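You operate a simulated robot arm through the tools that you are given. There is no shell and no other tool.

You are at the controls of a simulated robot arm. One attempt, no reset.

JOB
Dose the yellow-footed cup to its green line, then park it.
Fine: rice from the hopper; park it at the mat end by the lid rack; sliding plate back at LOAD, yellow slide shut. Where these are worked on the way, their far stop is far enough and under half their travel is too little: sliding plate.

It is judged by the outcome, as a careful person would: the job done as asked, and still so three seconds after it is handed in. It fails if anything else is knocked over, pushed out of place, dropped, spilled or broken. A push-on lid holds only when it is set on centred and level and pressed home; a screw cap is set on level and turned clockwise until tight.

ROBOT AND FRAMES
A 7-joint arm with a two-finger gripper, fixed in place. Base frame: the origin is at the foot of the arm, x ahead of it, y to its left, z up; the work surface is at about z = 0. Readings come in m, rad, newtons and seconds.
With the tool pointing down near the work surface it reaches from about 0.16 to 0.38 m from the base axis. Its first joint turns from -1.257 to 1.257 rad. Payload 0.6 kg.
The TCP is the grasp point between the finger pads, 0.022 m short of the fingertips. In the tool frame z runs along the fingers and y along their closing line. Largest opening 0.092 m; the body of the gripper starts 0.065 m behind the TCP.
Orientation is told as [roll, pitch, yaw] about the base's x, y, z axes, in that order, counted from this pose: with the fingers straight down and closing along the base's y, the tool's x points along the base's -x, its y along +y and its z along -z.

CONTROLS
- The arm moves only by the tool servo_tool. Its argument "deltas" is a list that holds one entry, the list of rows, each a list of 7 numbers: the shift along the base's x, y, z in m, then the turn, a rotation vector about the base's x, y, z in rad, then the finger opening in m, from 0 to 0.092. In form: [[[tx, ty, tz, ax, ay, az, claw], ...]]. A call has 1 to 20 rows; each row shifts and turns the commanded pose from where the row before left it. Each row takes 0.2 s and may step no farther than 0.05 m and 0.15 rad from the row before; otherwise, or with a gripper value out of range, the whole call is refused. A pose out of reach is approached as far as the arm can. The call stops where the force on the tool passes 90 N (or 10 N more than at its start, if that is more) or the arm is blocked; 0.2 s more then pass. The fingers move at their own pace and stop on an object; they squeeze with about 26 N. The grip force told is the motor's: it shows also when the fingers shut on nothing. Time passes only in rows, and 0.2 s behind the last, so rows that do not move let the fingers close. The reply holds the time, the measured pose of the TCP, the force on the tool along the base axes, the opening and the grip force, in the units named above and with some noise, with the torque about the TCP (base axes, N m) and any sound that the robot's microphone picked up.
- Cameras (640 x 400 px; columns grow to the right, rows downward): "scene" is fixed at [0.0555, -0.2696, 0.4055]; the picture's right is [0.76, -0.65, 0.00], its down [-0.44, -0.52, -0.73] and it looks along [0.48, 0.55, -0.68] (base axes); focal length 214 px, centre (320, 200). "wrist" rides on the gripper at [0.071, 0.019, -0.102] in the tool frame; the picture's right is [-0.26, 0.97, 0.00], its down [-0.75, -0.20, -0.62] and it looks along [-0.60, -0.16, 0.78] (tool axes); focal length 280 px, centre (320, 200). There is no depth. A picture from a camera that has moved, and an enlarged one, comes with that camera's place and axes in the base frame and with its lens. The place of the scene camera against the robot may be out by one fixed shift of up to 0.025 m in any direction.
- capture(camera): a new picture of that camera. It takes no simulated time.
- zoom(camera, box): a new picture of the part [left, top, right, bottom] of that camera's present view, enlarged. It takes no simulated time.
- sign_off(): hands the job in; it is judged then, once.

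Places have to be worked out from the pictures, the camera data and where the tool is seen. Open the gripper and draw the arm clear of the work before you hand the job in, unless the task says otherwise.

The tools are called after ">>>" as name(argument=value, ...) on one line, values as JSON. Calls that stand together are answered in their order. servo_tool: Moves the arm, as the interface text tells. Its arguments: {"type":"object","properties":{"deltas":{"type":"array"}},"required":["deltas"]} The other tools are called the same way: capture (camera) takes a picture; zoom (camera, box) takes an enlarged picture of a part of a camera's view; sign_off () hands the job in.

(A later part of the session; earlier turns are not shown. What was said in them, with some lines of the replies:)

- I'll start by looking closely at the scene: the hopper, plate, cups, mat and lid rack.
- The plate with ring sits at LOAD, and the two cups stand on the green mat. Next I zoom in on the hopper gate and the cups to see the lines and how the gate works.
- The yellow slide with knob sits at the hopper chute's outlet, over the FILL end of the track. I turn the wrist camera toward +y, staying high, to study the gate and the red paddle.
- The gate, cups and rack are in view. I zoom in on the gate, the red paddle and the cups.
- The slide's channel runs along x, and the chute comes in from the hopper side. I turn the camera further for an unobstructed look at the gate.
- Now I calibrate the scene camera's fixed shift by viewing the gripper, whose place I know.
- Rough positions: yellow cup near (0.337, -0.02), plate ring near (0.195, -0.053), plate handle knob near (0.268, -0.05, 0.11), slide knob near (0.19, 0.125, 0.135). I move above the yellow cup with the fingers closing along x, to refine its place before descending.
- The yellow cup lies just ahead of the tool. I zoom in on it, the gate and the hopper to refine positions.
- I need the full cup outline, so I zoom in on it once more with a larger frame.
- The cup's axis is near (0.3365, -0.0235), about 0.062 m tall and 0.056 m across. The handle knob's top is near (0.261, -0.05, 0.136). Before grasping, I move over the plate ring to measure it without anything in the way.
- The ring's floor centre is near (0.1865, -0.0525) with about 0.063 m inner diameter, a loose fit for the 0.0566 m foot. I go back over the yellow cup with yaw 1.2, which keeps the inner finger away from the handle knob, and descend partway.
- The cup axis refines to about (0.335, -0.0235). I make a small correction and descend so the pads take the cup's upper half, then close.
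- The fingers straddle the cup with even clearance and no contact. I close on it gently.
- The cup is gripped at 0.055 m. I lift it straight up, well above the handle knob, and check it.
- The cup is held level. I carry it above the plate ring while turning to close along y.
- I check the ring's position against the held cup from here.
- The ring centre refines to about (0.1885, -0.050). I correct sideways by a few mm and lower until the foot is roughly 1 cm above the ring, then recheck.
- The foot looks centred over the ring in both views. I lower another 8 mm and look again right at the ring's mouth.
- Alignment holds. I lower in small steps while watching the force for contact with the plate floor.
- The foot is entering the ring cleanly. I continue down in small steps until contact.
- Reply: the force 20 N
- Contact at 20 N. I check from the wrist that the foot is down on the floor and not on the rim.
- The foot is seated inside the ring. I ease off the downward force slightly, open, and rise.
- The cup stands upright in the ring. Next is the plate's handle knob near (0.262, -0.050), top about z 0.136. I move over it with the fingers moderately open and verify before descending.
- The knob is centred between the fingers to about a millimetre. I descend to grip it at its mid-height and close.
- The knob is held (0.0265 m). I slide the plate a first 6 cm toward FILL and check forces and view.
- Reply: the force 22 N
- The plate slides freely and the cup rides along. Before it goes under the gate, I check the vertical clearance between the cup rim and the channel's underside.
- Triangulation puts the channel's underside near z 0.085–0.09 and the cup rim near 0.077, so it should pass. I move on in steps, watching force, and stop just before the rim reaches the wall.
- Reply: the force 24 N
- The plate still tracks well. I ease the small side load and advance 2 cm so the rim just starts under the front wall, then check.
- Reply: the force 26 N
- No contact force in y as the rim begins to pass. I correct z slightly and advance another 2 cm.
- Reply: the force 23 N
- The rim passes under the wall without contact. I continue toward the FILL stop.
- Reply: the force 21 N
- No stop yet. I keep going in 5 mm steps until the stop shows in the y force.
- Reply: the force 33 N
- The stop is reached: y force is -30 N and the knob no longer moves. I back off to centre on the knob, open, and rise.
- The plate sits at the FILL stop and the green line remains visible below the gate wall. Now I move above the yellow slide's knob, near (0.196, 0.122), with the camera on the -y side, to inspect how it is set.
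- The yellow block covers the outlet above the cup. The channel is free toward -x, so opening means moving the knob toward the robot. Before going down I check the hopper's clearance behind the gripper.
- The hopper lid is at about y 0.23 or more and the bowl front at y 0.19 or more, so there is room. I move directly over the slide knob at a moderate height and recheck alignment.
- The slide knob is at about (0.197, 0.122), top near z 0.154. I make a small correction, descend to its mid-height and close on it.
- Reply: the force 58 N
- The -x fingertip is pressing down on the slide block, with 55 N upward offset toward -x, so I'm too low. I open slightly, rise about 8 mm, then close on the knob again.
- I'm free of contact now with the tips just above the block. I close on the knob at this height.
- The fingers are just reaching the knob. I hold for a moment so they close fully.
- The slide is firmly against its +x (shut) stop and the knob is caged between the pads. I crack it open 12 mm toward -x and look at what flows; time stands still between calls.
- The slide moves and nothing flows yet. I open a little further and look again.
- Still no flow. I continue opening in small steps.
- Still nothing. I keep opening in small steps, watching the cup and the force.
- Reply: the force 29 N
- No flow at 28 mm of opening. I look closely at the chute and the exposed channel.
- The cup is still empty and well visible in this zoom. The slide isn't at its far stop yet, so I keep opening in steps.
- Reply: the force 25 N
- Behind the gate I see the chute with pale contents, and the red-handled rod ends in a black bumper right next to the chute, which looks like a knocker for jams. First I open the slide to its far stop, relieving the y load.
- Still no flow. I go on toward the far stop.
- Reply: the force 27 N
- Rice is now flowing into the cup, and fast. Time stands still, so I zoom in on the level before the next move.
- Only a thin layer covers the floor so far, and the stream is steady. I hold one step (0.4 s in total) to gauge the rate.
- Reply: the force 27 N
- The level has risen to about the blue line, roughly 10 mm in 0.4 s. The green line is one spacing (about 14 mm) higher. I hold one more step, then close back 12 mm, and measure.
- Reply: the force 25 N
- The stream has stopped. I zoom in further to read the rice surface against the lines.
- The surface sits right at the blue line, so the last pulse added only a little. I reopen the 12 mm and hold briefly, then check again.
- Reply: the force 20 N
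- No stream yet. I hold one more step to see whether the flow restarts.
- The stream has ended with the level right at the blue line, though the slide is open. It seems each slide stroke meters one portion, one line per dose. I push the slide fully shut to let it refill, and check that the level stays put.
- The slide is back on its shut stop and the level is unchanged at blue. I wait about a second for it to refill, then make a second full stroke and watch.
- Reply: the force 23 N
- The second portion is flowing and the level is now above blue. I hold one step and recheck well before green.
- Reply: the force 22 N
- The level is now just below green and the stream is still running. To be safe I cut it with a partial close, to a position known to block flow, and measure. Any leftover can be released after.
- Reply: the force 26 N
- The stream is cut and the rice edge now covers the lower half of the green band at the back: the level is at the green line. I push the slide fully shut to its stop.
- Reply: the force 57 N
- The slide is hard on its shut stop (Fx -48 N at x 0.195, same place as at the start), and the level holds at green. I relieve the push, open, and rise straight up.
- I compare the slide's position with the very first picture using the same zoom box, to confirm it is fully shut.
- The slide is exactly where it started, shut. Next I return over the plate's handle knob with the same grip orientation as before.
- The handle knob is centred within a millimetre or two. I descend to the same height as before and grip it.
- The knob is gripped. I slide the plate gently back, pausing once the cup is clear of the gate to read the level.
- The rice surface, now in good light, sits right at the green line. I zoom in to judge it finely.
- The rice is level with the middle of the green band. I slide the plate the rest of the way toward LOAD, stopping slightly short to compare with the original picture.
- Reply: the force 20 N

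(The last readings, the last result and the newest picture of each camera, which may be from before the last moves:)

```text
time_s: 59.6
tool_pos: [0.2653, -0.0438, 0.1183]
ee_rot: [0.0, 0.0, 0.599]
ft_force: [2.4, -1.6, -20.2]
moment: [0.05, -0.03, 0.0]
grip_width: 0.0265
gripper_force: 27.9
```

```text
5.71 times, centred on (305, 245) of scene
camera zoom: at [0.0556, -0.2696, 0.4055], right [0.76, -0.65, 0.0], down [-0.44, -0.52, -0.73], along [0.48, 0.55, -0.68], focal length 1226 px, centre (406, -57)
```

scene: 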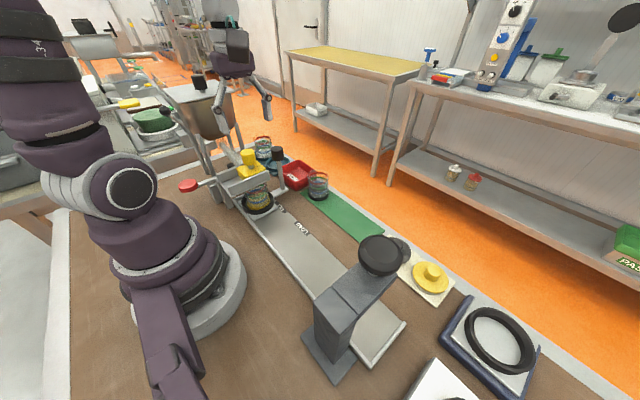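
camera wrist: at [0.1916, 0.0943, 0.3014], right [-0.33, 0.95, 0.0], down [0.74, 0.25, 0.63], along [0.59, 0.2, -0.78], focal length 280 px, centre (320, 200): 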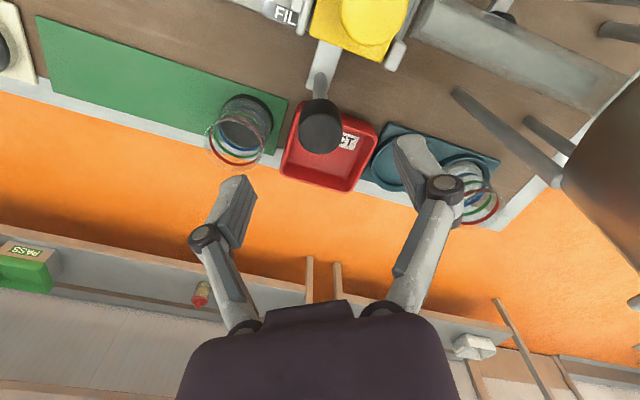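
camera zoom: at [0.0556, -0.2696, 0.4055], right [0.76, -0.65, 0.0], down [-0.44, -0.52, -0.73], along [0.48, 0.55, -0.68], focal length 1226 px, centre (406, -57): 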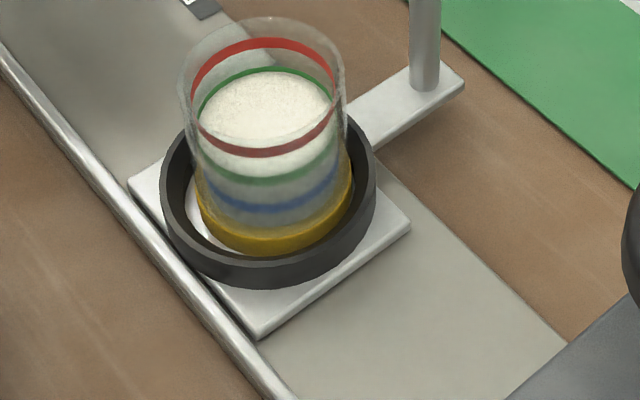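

Against the original picture the plate is about 7–8 mm short of LOAD. I move the remaining 7.5 mm.

>>> servo_tool(deltas=[[[0, -0.003, 0.0005, 0, 0, 0, 0.022], [0, -0.003, 0, 0, 0, 0, 0.022], [0, -0.0015, 0, 0, 0, 0, 0.022], [0, 0, 0, 0, 0, 0, 0.022]]])

>>> zoom(camera="scene", box=[305, 160, 365, 225])

>>> zoom(camera="scene", box=[260, 210, 350, 280])

```text
time_s: 60.6
tool_pos: [0.2639, -0.0492, 0.1202]
ee_rot: [-0.001, 0.0, 0.599]
ft_force: [-2.6, 0.9, -4.4]
moment: [-0.1, 0.09, 0.04]
grip_width: 0.0267
gripper_force: 28.4
```

```text
6.15 times, centred on (335, 192) of scene
camera zoom: at [0.0555, -0.2696, 0.4055], right [0.76, -0.65, 0.0], down [-0.44, -0.52, -0.73], along [0.48, 0.55, -0.68], focal length 1320 px, centre (228, 246)
```

zoom: 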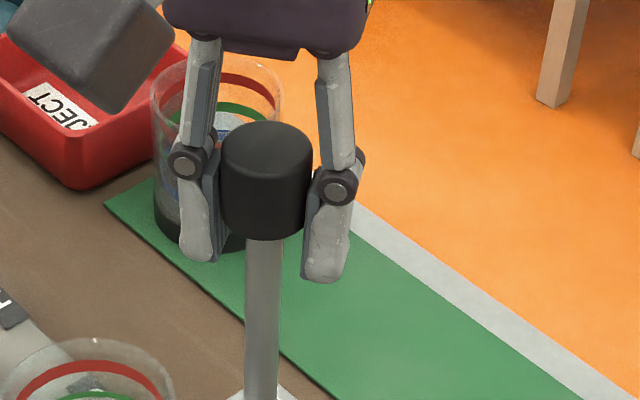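

```text
5.71 times, centred on (305, 245) of scene
camera zoom: at [0.0555, -0.2696, 0.4055], right [0.76, -0.65, 0.0], down [-0.44, -0.52, -0.73], along [0.48, 0.55, -0.68], focal length 1226 px, centre (406, -57)
```

zoom: 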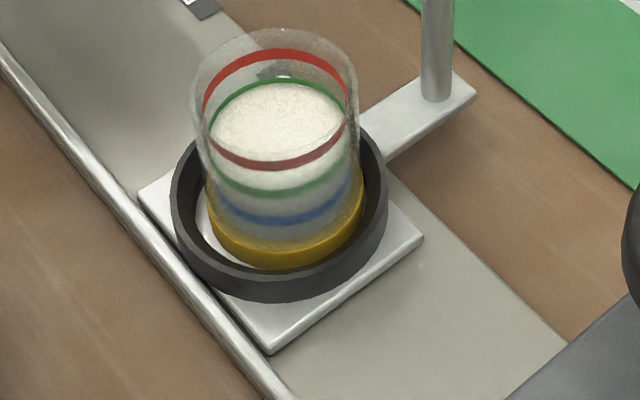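

The plate now matches the original to within about 0.7 mm. I nudge that last bit and check whether LOAD has a stop.

>>> servo_tool(deltas=[[[0, -0.0008, 0, 0, 0, 0, 0.022], [0, 0, 0, 0, 0, 0, 0.022]]])

>>> zoom(camera="scene", box=[260, 210, 350, 280])

```text
time_s: 61.2
tool_pos: [0.265, -0.0499, 0.1202]
ee_rot: [-0.001, 0.002, 0.598]
ft_force: [-15.9, 1.0, 14.8]
moment: [0.09, -0.02, 0.07]
grip_width: 0.0267
gripper_force: 27.7
```

```text
5.71 times, centred on (305, 245) of scene
camera zoom: at [0.0555, -0.2696, 0.4055], right [0.76, -0.65, 0.0], down [-0.44, -0.52, -0.73], along [0.48, 0.55, -0.68], focal length 1226 px, centre (406, -57)
```

zoom: 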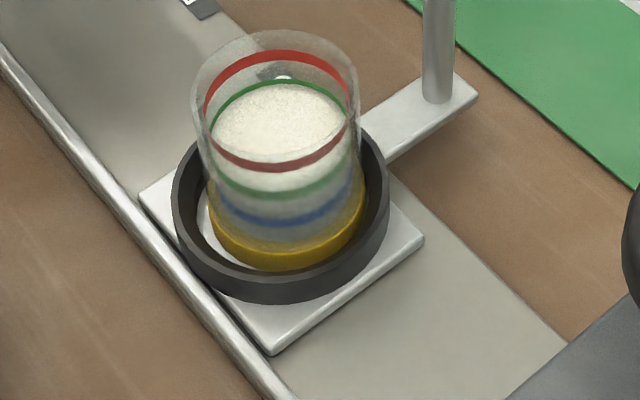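

The plate now matches its original LOAD place pixel for pixel. I open, rise, and look at the cup from above.

>>> servo_tool(deltas=[[[0, 0, 0, 0, 0, 0, 0.04], [0, 0, 0, 0, 0, 0, 0.07], [0, 0, 0, 0, 0, 0, 0.07], [0, 0, 0.02, 0, 0, 0, 0.07], [0, 0, 0.03, 0, 0, 0, 0.07], [0, 0, 0.03, 0, 0, 0, 0.07], [0, 0, 0, 0, 0, 0, 0.07]]])

>>> zoom(camera="scene", box=[260, 210, 350, 280])

>>> capture(camera="wrist")

```text
time_s: 62.8
tool_pos: [0.2661, -0.0514, 0.2009]
ee_rot: [0.0, -0.001, 0.601]
ft_force: [0.6, 0.1, 0.1]
moment: [0.0, 0.04, -0.02]
grip_width: 0.07
gripper_force: 0.1
```

```text
5.71 times, centred on (305, 245) of scene
camera zoom: at [0.0555, -0.2696, 0.4055], right [0.76, -0.65, 0.0], down [-0.44, -0.52, -0.73], along [0.48, 0.55, -0.68], focal length 1226 px, centre (406, -57)
```

zoom: 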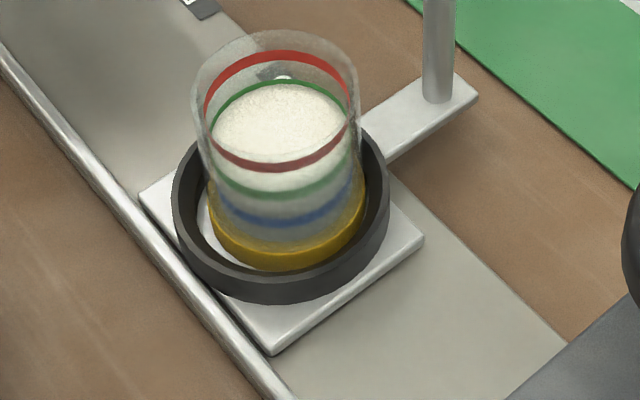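

```text
taken
camera wrist: at [0.195, -0.0749, 0.302], right [-0.33, 0.94, 0.0], down [0.74, 0.26, 0.62], along [0.59, 0.21, -0.78], focal length 280 px, centre (320, 200)
```

wrist: 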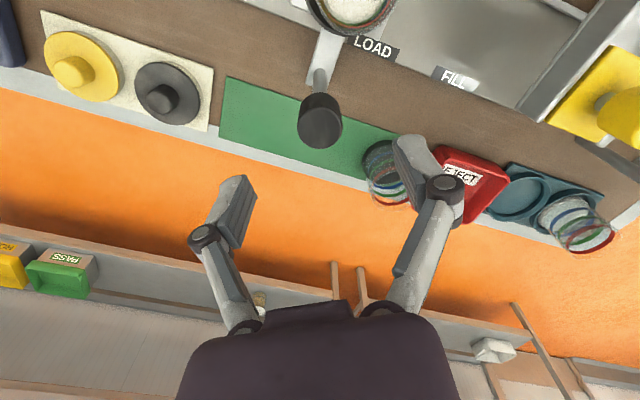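

The plate stays put and the cup is upright. I go over the cup with the fingers closing along y and align using the wrist view.

>>> servo_tool(deltas=[[[-0.019, 0, 0, 0, 0, -0.15, 0.082], [-0.019, 0, 0, 0, 0, -0.15, 0.082], [-0.02, 0, 0, 0, 0, -0.15, 0.082], [-0.019, 0.001, 0, 0, 0, -0.15, 0.082], [0, 0, 0, 0, 0, 0, 0.082]]])

>>> zoom(camera="wrist", box=[240, 20, 400, 150])

>>> capture(camera="wrist")

```text
time_s: 64.0
tool_pos: [0.188, -0.0498, 0.2006]
ee_rot: [-0.002, 0.0, -0.002]
ft_force: [0.5, -0.5, -0.5]
moment: [0.0, 0.02, 0.0]
grip_width: 0.0821
gripper_force: 0.1
```

```text
3.08 times, centred on (320, 85) of wrist
camera zoom: at [0.1159, -0.0314, 0.3016], right [0.26, 0.96, 0.0], down [0.75, -0.21, 0.62], along [0.6, -0.17, -0.78], focal length 863 px, centre (320, 554)
```

zoom: 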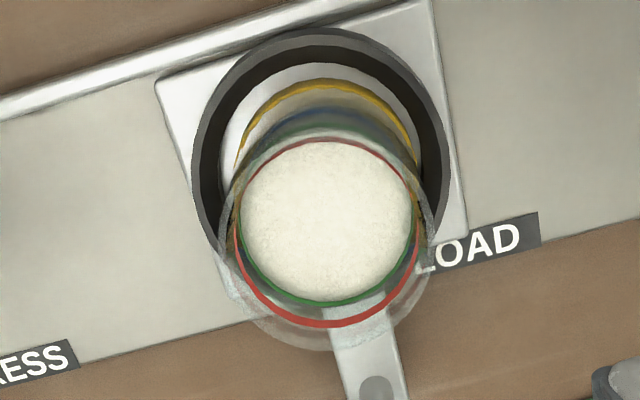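

```text
taken
camera wrist: at [0.1159, -0.0314, 0.3016], right [0.26, 0.96, 0.0], down [0.75, -0.21, 0.62], along [0.6, -0.17, -0.78], focal length 280 px, centre (320, 200)
```

wrist: 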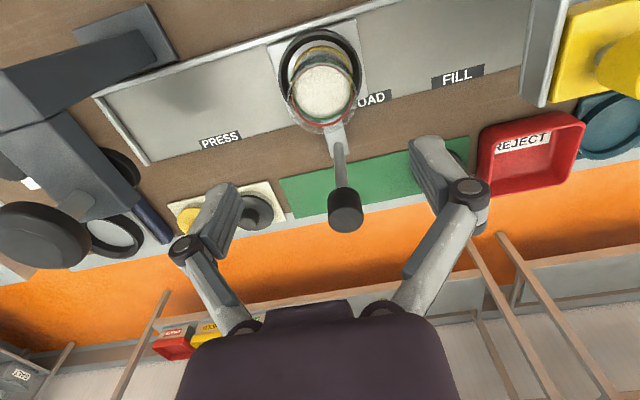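

The cup axis is about 2 mm off the tool axis. I correct, descend to grip the upper half of the cup above the ring, and close.

>>> servo_tool(deltas=[[[0.0016, 0.0013, -0.03, 0, 0, 0, 0.082], [0, 0, -0.03, 0, 0, 0, 0.082], [0, 0, -0.03, 0, 0, 0, 0.082], [0, 0, -0.03, 0, 0, 0, 0.082], [0, 0, -0.0215, 0, 0, 0, 0.082], [0, 0, 0, 0, 0, 0, 0.082], [0, 0, 0, 0, 0, 0, 0.07], [0, 0, 0, 0, 0, 0, 0.06], [0, 0, 0, 0, 0, 0, 0.05], [0, 0, 0, 0, 0, 0, 0.05], [0, 0, 0, 0, 0, 0, 0.05]]])

>>> zoom(camera="scene", box=[260, 190, 350, 270])

>>> capture(camera="wrist")

```text
time_s: 66.4
tool_pos: [0.1897, -0.0478, 0.0584]
ee_rot: [-0.001, 0.0, 0.001]
ft_force: [-0.1, 0.4, 5.4]
moment: [0.02, 0.03, -0.01]
grip_width: 0.0551
gripper_force: 26.3
```

```text
5.00 times, centred on (305, 230) of scene
camera zoom: at [0.0555, -0.2696, 0.4055], right [0.76, -0.65, 0.0], down [-0.44, -0.52, -0.73], along [0.48, 0.55, -0.68], focal length 1072 px, centre (395, 50)
```

zoom: 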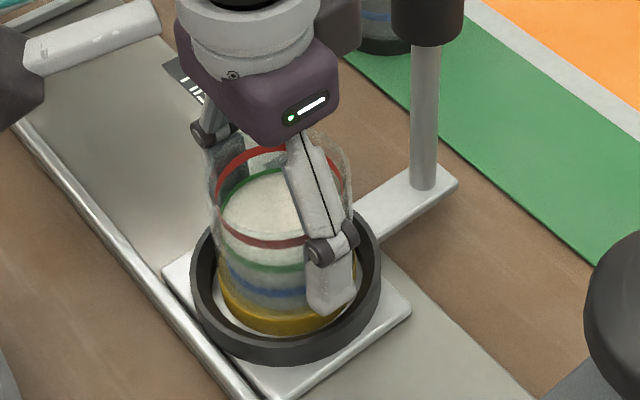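

```text
taken
camera wrist: at [0.117, -0.0295, 0.1593], right [0.26, 0.96, 0.0], down [0.75, -0.2, 0.63], along [0.6, -0.16, -0.78], focal length 280 px, centre (320, 200)
```

wrist: 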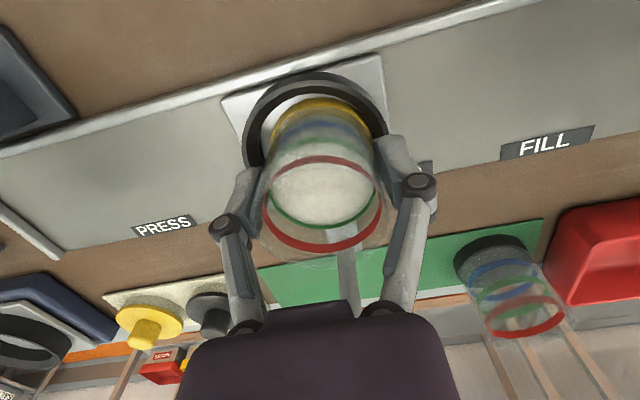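

The filled cup is gripped (0.055 m). I lift it slowly straight up, clear of the ring and the handle knob.

>>> servo_tool(deltas=[[[0, 0, 0.004, 0, 0, 0, 0.05], [0, 0, 0.008, 0, 0, 0, 0.05], [0, 0, 0.012, 0, 0, 0, 0.05], [0, 0, 0.018, 0, 0, 0, 0.05], [0, 0, 0.022, 0, 0, 0, 0.05], [0, 0, 0.024, 0, 0, 0, 0.05], [0, 0, 0.024, 0, 0, 0, 0.05], [0, 0, 0.02, 0, 0, 0, 0.05], [0, 0, 0.012, 0, 0, 0, 0.05], [0, 0, 0.006, 0, 0, 0, 0.05], [0, 0, 0, 0, 0, 0, 0.05]]])

>>> capture(camera="wrist")

>>> capture(camera="scene")

```text
time_s: 68.8
tool_pos: [0.1894, -0.0491, 0.2093]
ee_rot: [0.0, 0.0, 0.001]
ft_force: [-0.6, 0.6, 0.0]
moment: [0.0, 0.0, -0.02]
grip_width: 0.0549
gripper_force: 25.6
```

```text
taken
camera wrist: at [0.1173, -0.0306, 0.3103], right [0.26, 0.97, 0.0], down [0.75, -0.2, 0.63], along [0.6, -0.16, -0.78], focal length 280 px, centre (320, 200)
```

wrist: 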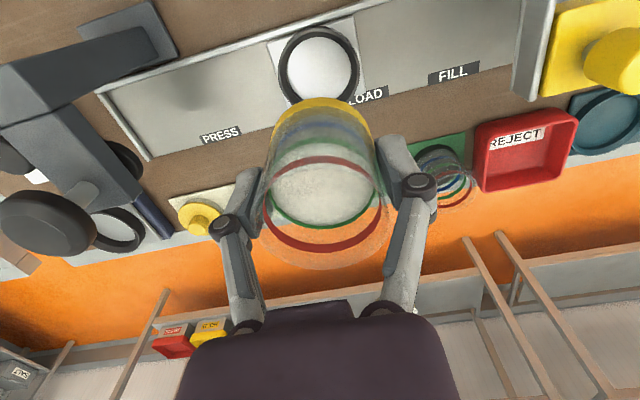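

```text
taken
```

scene: 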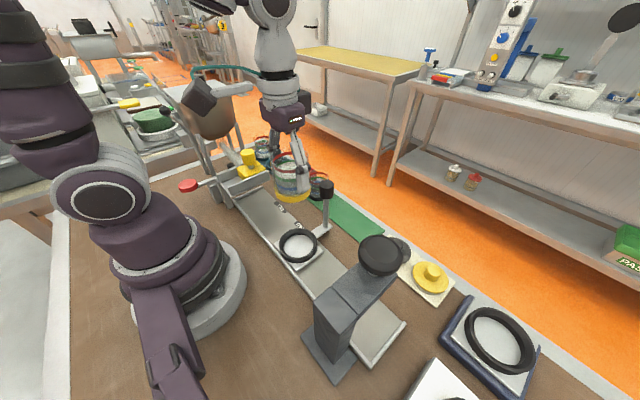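

The cup is clear and the plate stays at LOAD. I carry it slowly over to above the lid-rack end of the mat, turning the grip to close roughly along x.

>>> servo_tool(deltas=[[[0.005, -0.002, 0, 0, 0, 0.06, 0.05], [0.009, -0.003, 0, 0, 0, 0.1, 0.05], [0.011, -0.004, 0, 0, 0, 0.12, 0.05], [0.012, -0.004, 0, 0, 0, 0.13, 0.05], [0.012, -0.004, 0, 0, 0, 0.13, 0.05], [0.012, -0.004, 0, 0, 0, 0.13, 0.05], [0.012, -0.004, 0, 0, 0, 0.13, 0.05], [0.012, -0.004, 0, 0, 0, 0.13, 0.05], [0.012, -0.004, 0, 0, 0, 0.13, 0.05], [0.012, -0.004, 0, 0, 0, 0.13, 0.05], [0.012, -0.004, 0, 0, 0, 0.12, 0.05], [0.011, -0.004, 0, 0, 0, 0.1, 0.05], [0.009, -0.004, 0, 0, 0, 0.06, 0.05], [0.004, -0.002, 0, 0, 0, 0.03, 0.05], [0, 0, 0, 0, 0, 0, 0.05]]])

>>> capture(camera="wrist")

>>> capture(camera="scene")

```text
time_s: 72.0
tool_pos: [0.3361, -0.1007, 0.2084]
ee_rot: [0.0, 0.001, 1.501]
ft_force: [-0.1, -0.1, -1.6]
moment: [-0.03, -0.03, -0.02]
grip_width: 0.055
gripper_force: 26.3
```

```text
taken
camera wrist: at [0.3087, -0.1701, 0.3097], right [-0.94, 0.33, 0.0], down [0.26, 0.74, 0.63], along [0.21, 0.59, -0.78], focal length 280 px, centre (320, 200)
```

wrist: 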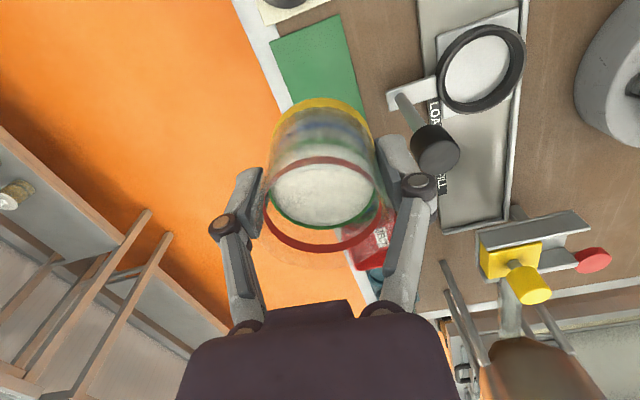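

```text
taken
```

scene: 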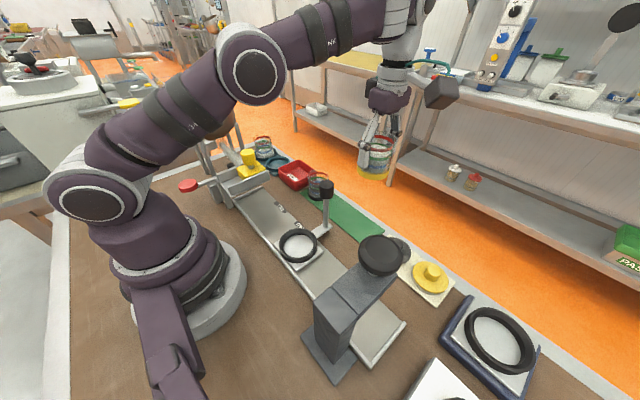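

I'm above the target: the mat's end edge is at y ≈ -0.139, so the cup at (0.336, -0.100) will stand fully on the mat at that end. I lower it to just above the mat.

>>> servo_tool(deltas=[[[-0.0005, 0, -0.01, 0, 0, 0, 0.05], [0, 0, -0.02, 0, 0, 0, 0.05], [0, 0, -0.025, 0, 0, 0, 0.05], [0, 0, -0.025, 0, 0, 0, 0.05], [0, 0, -0.025, 0, 0, 0, 0.05], [0, 0, -0.025, 0, 0, 0, 0.05], [0, 0, -0.015, 0, 0, 0, 0.05], [0, 0, -0.008, 0, 0, 0, 0.05], [0, 0, 0, 0, 0, 0, 0.05]]])

>>> zoom(camera="scene", box=[310, 160, 440, 280])

>>> capture(camera="wrist")

```text
time_s: 74.0
tool_pos: [0.3344, -0.101, 0.0561]
ee_rot: [0.002, -0.001, 1.502]
ft_force: [-0.1, 0.4, -0.3]
moment: [0.0, 0.0, 0.02]
grip_width: 0.0551
gripper_force: 26.1
```

```text
3.33 times, centred on (375, 220) of scene
camera zoom: at [0.0555, -0.2696, 0.4055], right [0.76, -0.65, 0.0], down [-0.44, -0.52, -0.73], along [0.48, 0.55, -0.68], focal length 715 px, centre (137, 133)
```

zoom: 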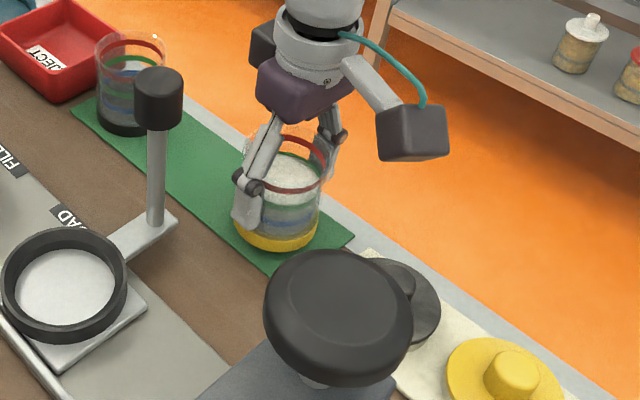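

```text
taken
camera wrist: at [0.3082, -0.17, 0.1568], right [-0.94, 0.33, 0.0], down [0.26, 0.74, 0.62], along [0.21, 0.59, -0.78], focal length 280 px, centre (320, 200)
```

wrist: 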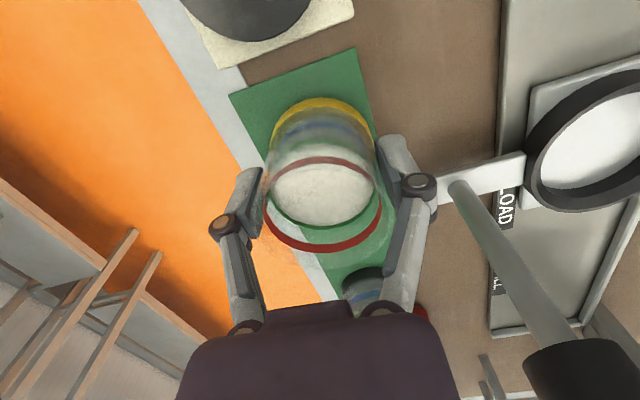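

The cup hovers about 1 cm over the mat end. I lower in small steps, watching for contact.

>>> servo_tool(deltas=[[[0, 0, -0.003, 0, 0, 0, 0.05], [0, 0, -0.003, 0, 0, 0, 0.05], [0, 0, -0.002, 0, 0, 0, 0.05], [0, 0, 0, 0, 0, 0, 0.05]]])

>>> zoom(camera="scene", box=[340, 180, 400, 240])

```text
time_s: 75.0
tool_pos: [0.3346, -0.1, 0.0483]
ee_rot: [0.001, -0.001, 1.501]
ft_force: [-1.0, -0.6, -1.2]
moment: [0.03, 0.02, 0.0]
grip_width: 0.055
gripper_force: 26.6
```

```text
6.67 times, centred on (370, 210) of scene
camera zoom: at [0.0555, -0.2696, 0.4055], right [0.76, -0.65, 0.0], down [-0.44, -0.52, -0.73], along [0.48, 0.55, -0.68], focal length 1430 px, centre (-13, 133)
```

zoom: 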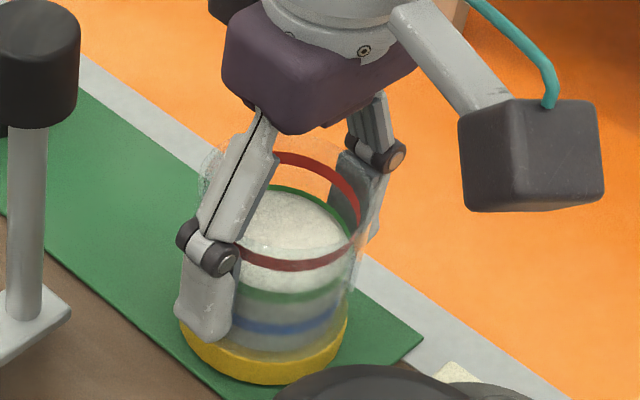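

No contact yet. I continue in 1 mm steps.

>>> servo_tool(deltas=[[[0, 0, -0.001, 0, 0, 0, 0.05], [0, 0, -0.001, 0, 0, 0, 0.05], [0, 0, 0, 0, 0, 0, 0.05]]])

```text
time_s: 75.8
tool_pos: [0.3342, -0.099, 0.0452]
ee_rot: [0.0, 0.001, 1.5]
ft_force: [-0.2, 0.0, -1.3]
moment: [-0.01, 0.01, 0.0]
grip_width: 0.0549
gripper_force: 25.4
```

Still free. I lower another 1 mm at a time.

>>> servo_tool(deltas=[[[0, 0, -0.001, 0, 0, 0, 0.05], [0, 0, 0, 0, 0, 0, 0.05]]])

>>> zoom(camera="scene", box=[340, 180, 400, 240])

```text
time_s: 76.4
tool_pos: [0.3336, -0.0998, 0.0441]
ee_rot: [-0.001, 0.002, 1.501]
ft_force: [-1.0, -1.0, 4.3]
moment: [0.1, -0.04, 0.03]
grip_width: 0.0552
gripper_force: 26.2
```

```text
6.67 times, centred on (370, 210) of scene
camera zoom: at [0.0555, -0.2696, 0.4055], right [0.76, -0.65, 0.0], down [-0.44, -0.52, -0.73], along [0.48, 0.55, -0.68], focal length 1430 px, centre (-13, 133)
```

zoom: 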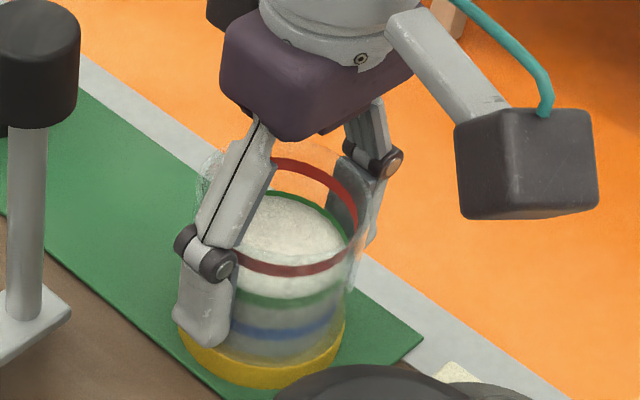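

Contact is made (Fz rose to about +4 N). I open evenly and then rise straight up.

>>> servo_tool(deltas=[[[0, 0, -0.0003, 0, 0, 0, 0.056], [0, 0, 0, 0, 0, 0, 0.065], [0, 0, 0, 0, 0, 0, 0.078], [0, 0, 0, 0, 0, 0, 0.08], [0, 0, 0, 0, 0, 0, 0.08], [0, 0, 0.015, 0, 0, 0, 0.08], [0, 0, 0.025, 0, 0, 0, 0.08], [0, 0, 0.035, 0, 0, 0, 0.08], [0, 0, 0.04, 0, 0, 0, 0.08], [0, 0, 0.03, 0, 0, 0, 0.08], [0, 0, 0, 0, 0, 0, 0.08]]])

>>> capture(camera="wrist")

>>> zoom(camera="scene", box=[310, 170, 420, 270])

```text
time_s: 78.8
tool_pos: [0.333, -0.1022, 0.1891]
ee_rot: [0.001, 0.0, 1.501]
ft_force: [0.3, 0.1, 1.0]
moment: [0.0, 0.0, 0.05]
grip_width: 0.0803
gripper_force: 0.1
```

```text
taken
camera wrist: at [0.3081, -0.1715, 0.2903], right [-0.94, 0.33, 0.0], down [0.26, 0.74, 0.63], along [0.21, 0.59, -0.78], focal length 280 px, centre (320, 200)
```

wrist: 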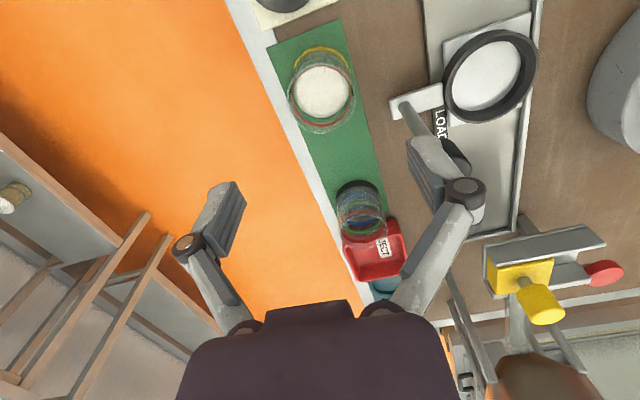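

```text
4.00 times, centred on (365, 220) of scene
camera zoom: at [0.0555, -0.2696, 0.4055], right [0.76, -0.65, 0.0], down [-0.44, -0.52, -0.73], along [0.48, 0.55, -0.68], focal length 858 px, centre (140, 120)
```

zoom: 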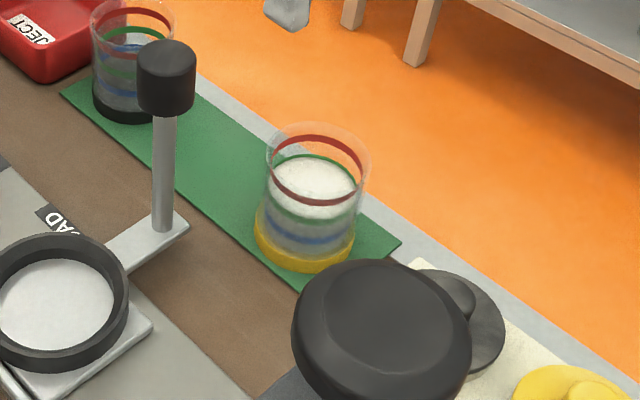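

The cup stands upright on the mat end with the rice at green. I raise the arm and withdraw it to the start pose, then do a final check of everything.

>>> servo_tool(deltas=[[[0, 0, 0.03, 0, 0, 0, 0.08], [0, 0.002, 0.03, 0, 0, -0.1, 0.08], [-0.012, 0.004, 0.03, 0, 0, -0.14, 0.08], [-0.014, 0.004, 0.01, 0, 0, -0.14, 0.08], [-0.014, 0.004, 0.005, 0, 0, -0.14, 0.08], [-0.014, 0.004, 0, 0, 0, -0.14, 0.08], [-0.014, 0.003, 0, 0, 0, -0.14, 0.08], [-0.014, 0.002, 0, 0, 0, -0.14, 0.08], [-0.014, 0.001, 0, 0, 0, -0.14, 0.08], [0, 0, 0, 0, 0, -0.14, 0.08], [0, 0, 0, 0, 0, -0.14, 0.08], [0, 0, 0, 0, 0, -0.14, 0.08], [0, 0, 0, 0, 0, 0, 0.08]]])

>>> capture(camera="scene")

>>> capture(camera="wrist")

>>> zoom(camera="scene", box=[320, 180, 400, 250])

>>> zoom(camera="scene", box=[160, 60, 360, 260])

```text
time_s: 81.6
tool_pos: [0.2307, -0.0657, 0.2847]
ee_rot: [0.0, -0.002, -0.001]
ft_force: [-0.6, 0.7, -1.6]
moment: [-0.01, -0.01, 0.05]
grip_width: 0.0802
gripper_force: 0.0
out of reach, approached as far as the arm can: row 2, 3
```

```text
taken
```

scene: 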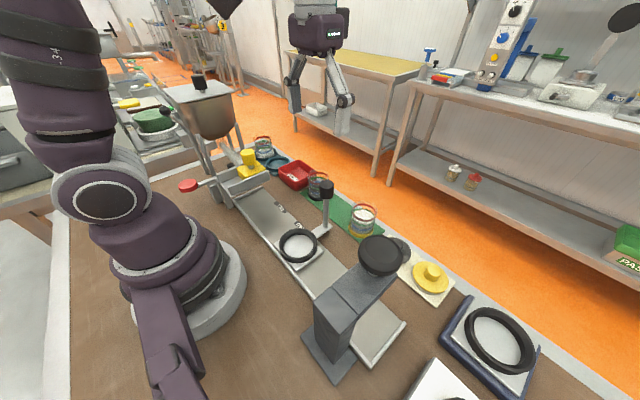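

```text
taken
camera wrist: at [0.1577, -0.0465, 0.3858], right [0.26, 0.96, 0.0], down [0.75, -0.21, 0.63], along [0.6, -0.16, -0.78], focal length 280 px, centre (320, 200)
```

wrist: 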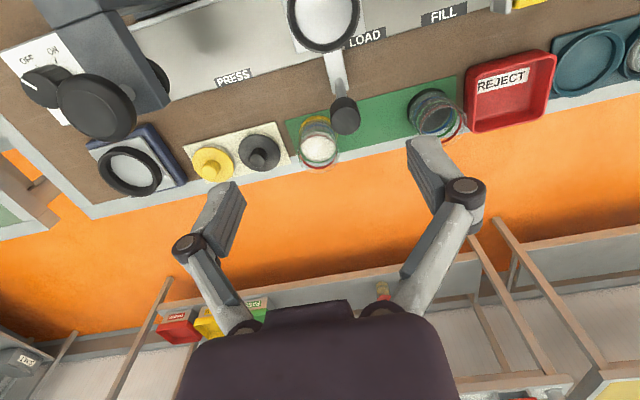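

```text
5.71 times, centred on (360, 215) of scene
camera zoom: at [0.0555, -0.2696, 0.4055], right [0.76, -0.65, 0.0], down [-0.44, -0.52, -0.73], along [0.48, 0.55, -0.68], focal length 1226 px, centre (91, 114)
```

zoom: 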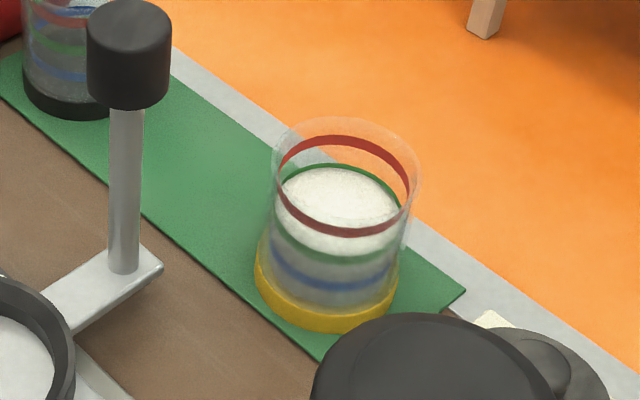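

```text
2.00 times, centred on (260, 160) of scene
camera zoom: at [0.0555, -0.2696, 0.4055], right [0.76, -0.65, 0.0], down [-0.44, -0.52, -0.73], along [0.48, 0.55, -0.68], focal length 429 px, centre (440, 280)
```

zoom: 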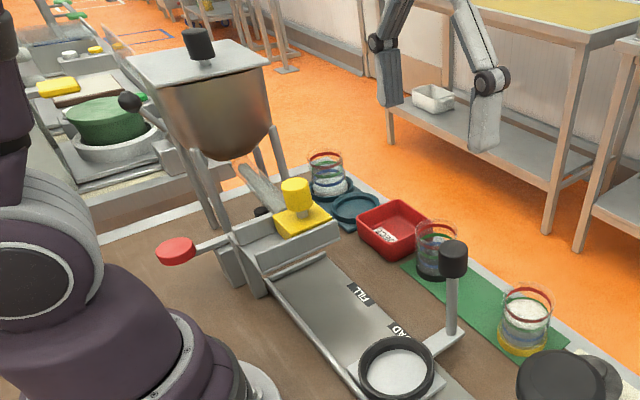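

All looks right: the rice is at the green line, the cup is upright on the mat at the lid-rack end, and the plate is back at LOAD. The yellow slide is shut, nothing else has moved or spilled, and the arm is clear with the gripper open. I hand the job in.

>>> sign_off()

```text
The job is handed in.
```

The yellow-footed cup is filled with rice to its green line and parked upright on the mat, at the end by the lid rack. The judge's result has not come back.

- **Dose:** it took two strokes of the yellow slide, since each stroke drops one measured portion. The rice sits level with the middle of the green band.
- **Sliding plate:** it went to its FILL stop and is back at LOAD, matching its starting place in the scene camera picture.
- **Yellow slide:** it is shut against its stop, where it started.
- **Everything else:** in the last pictures nothing was spilled and nothing else looked moved. The gripper is open and the arm is clear of the work.

While first gripping the slide knob, one fingertip pressed down on the slide block with about 55 N for a moment. The slide worked normally afterwards.
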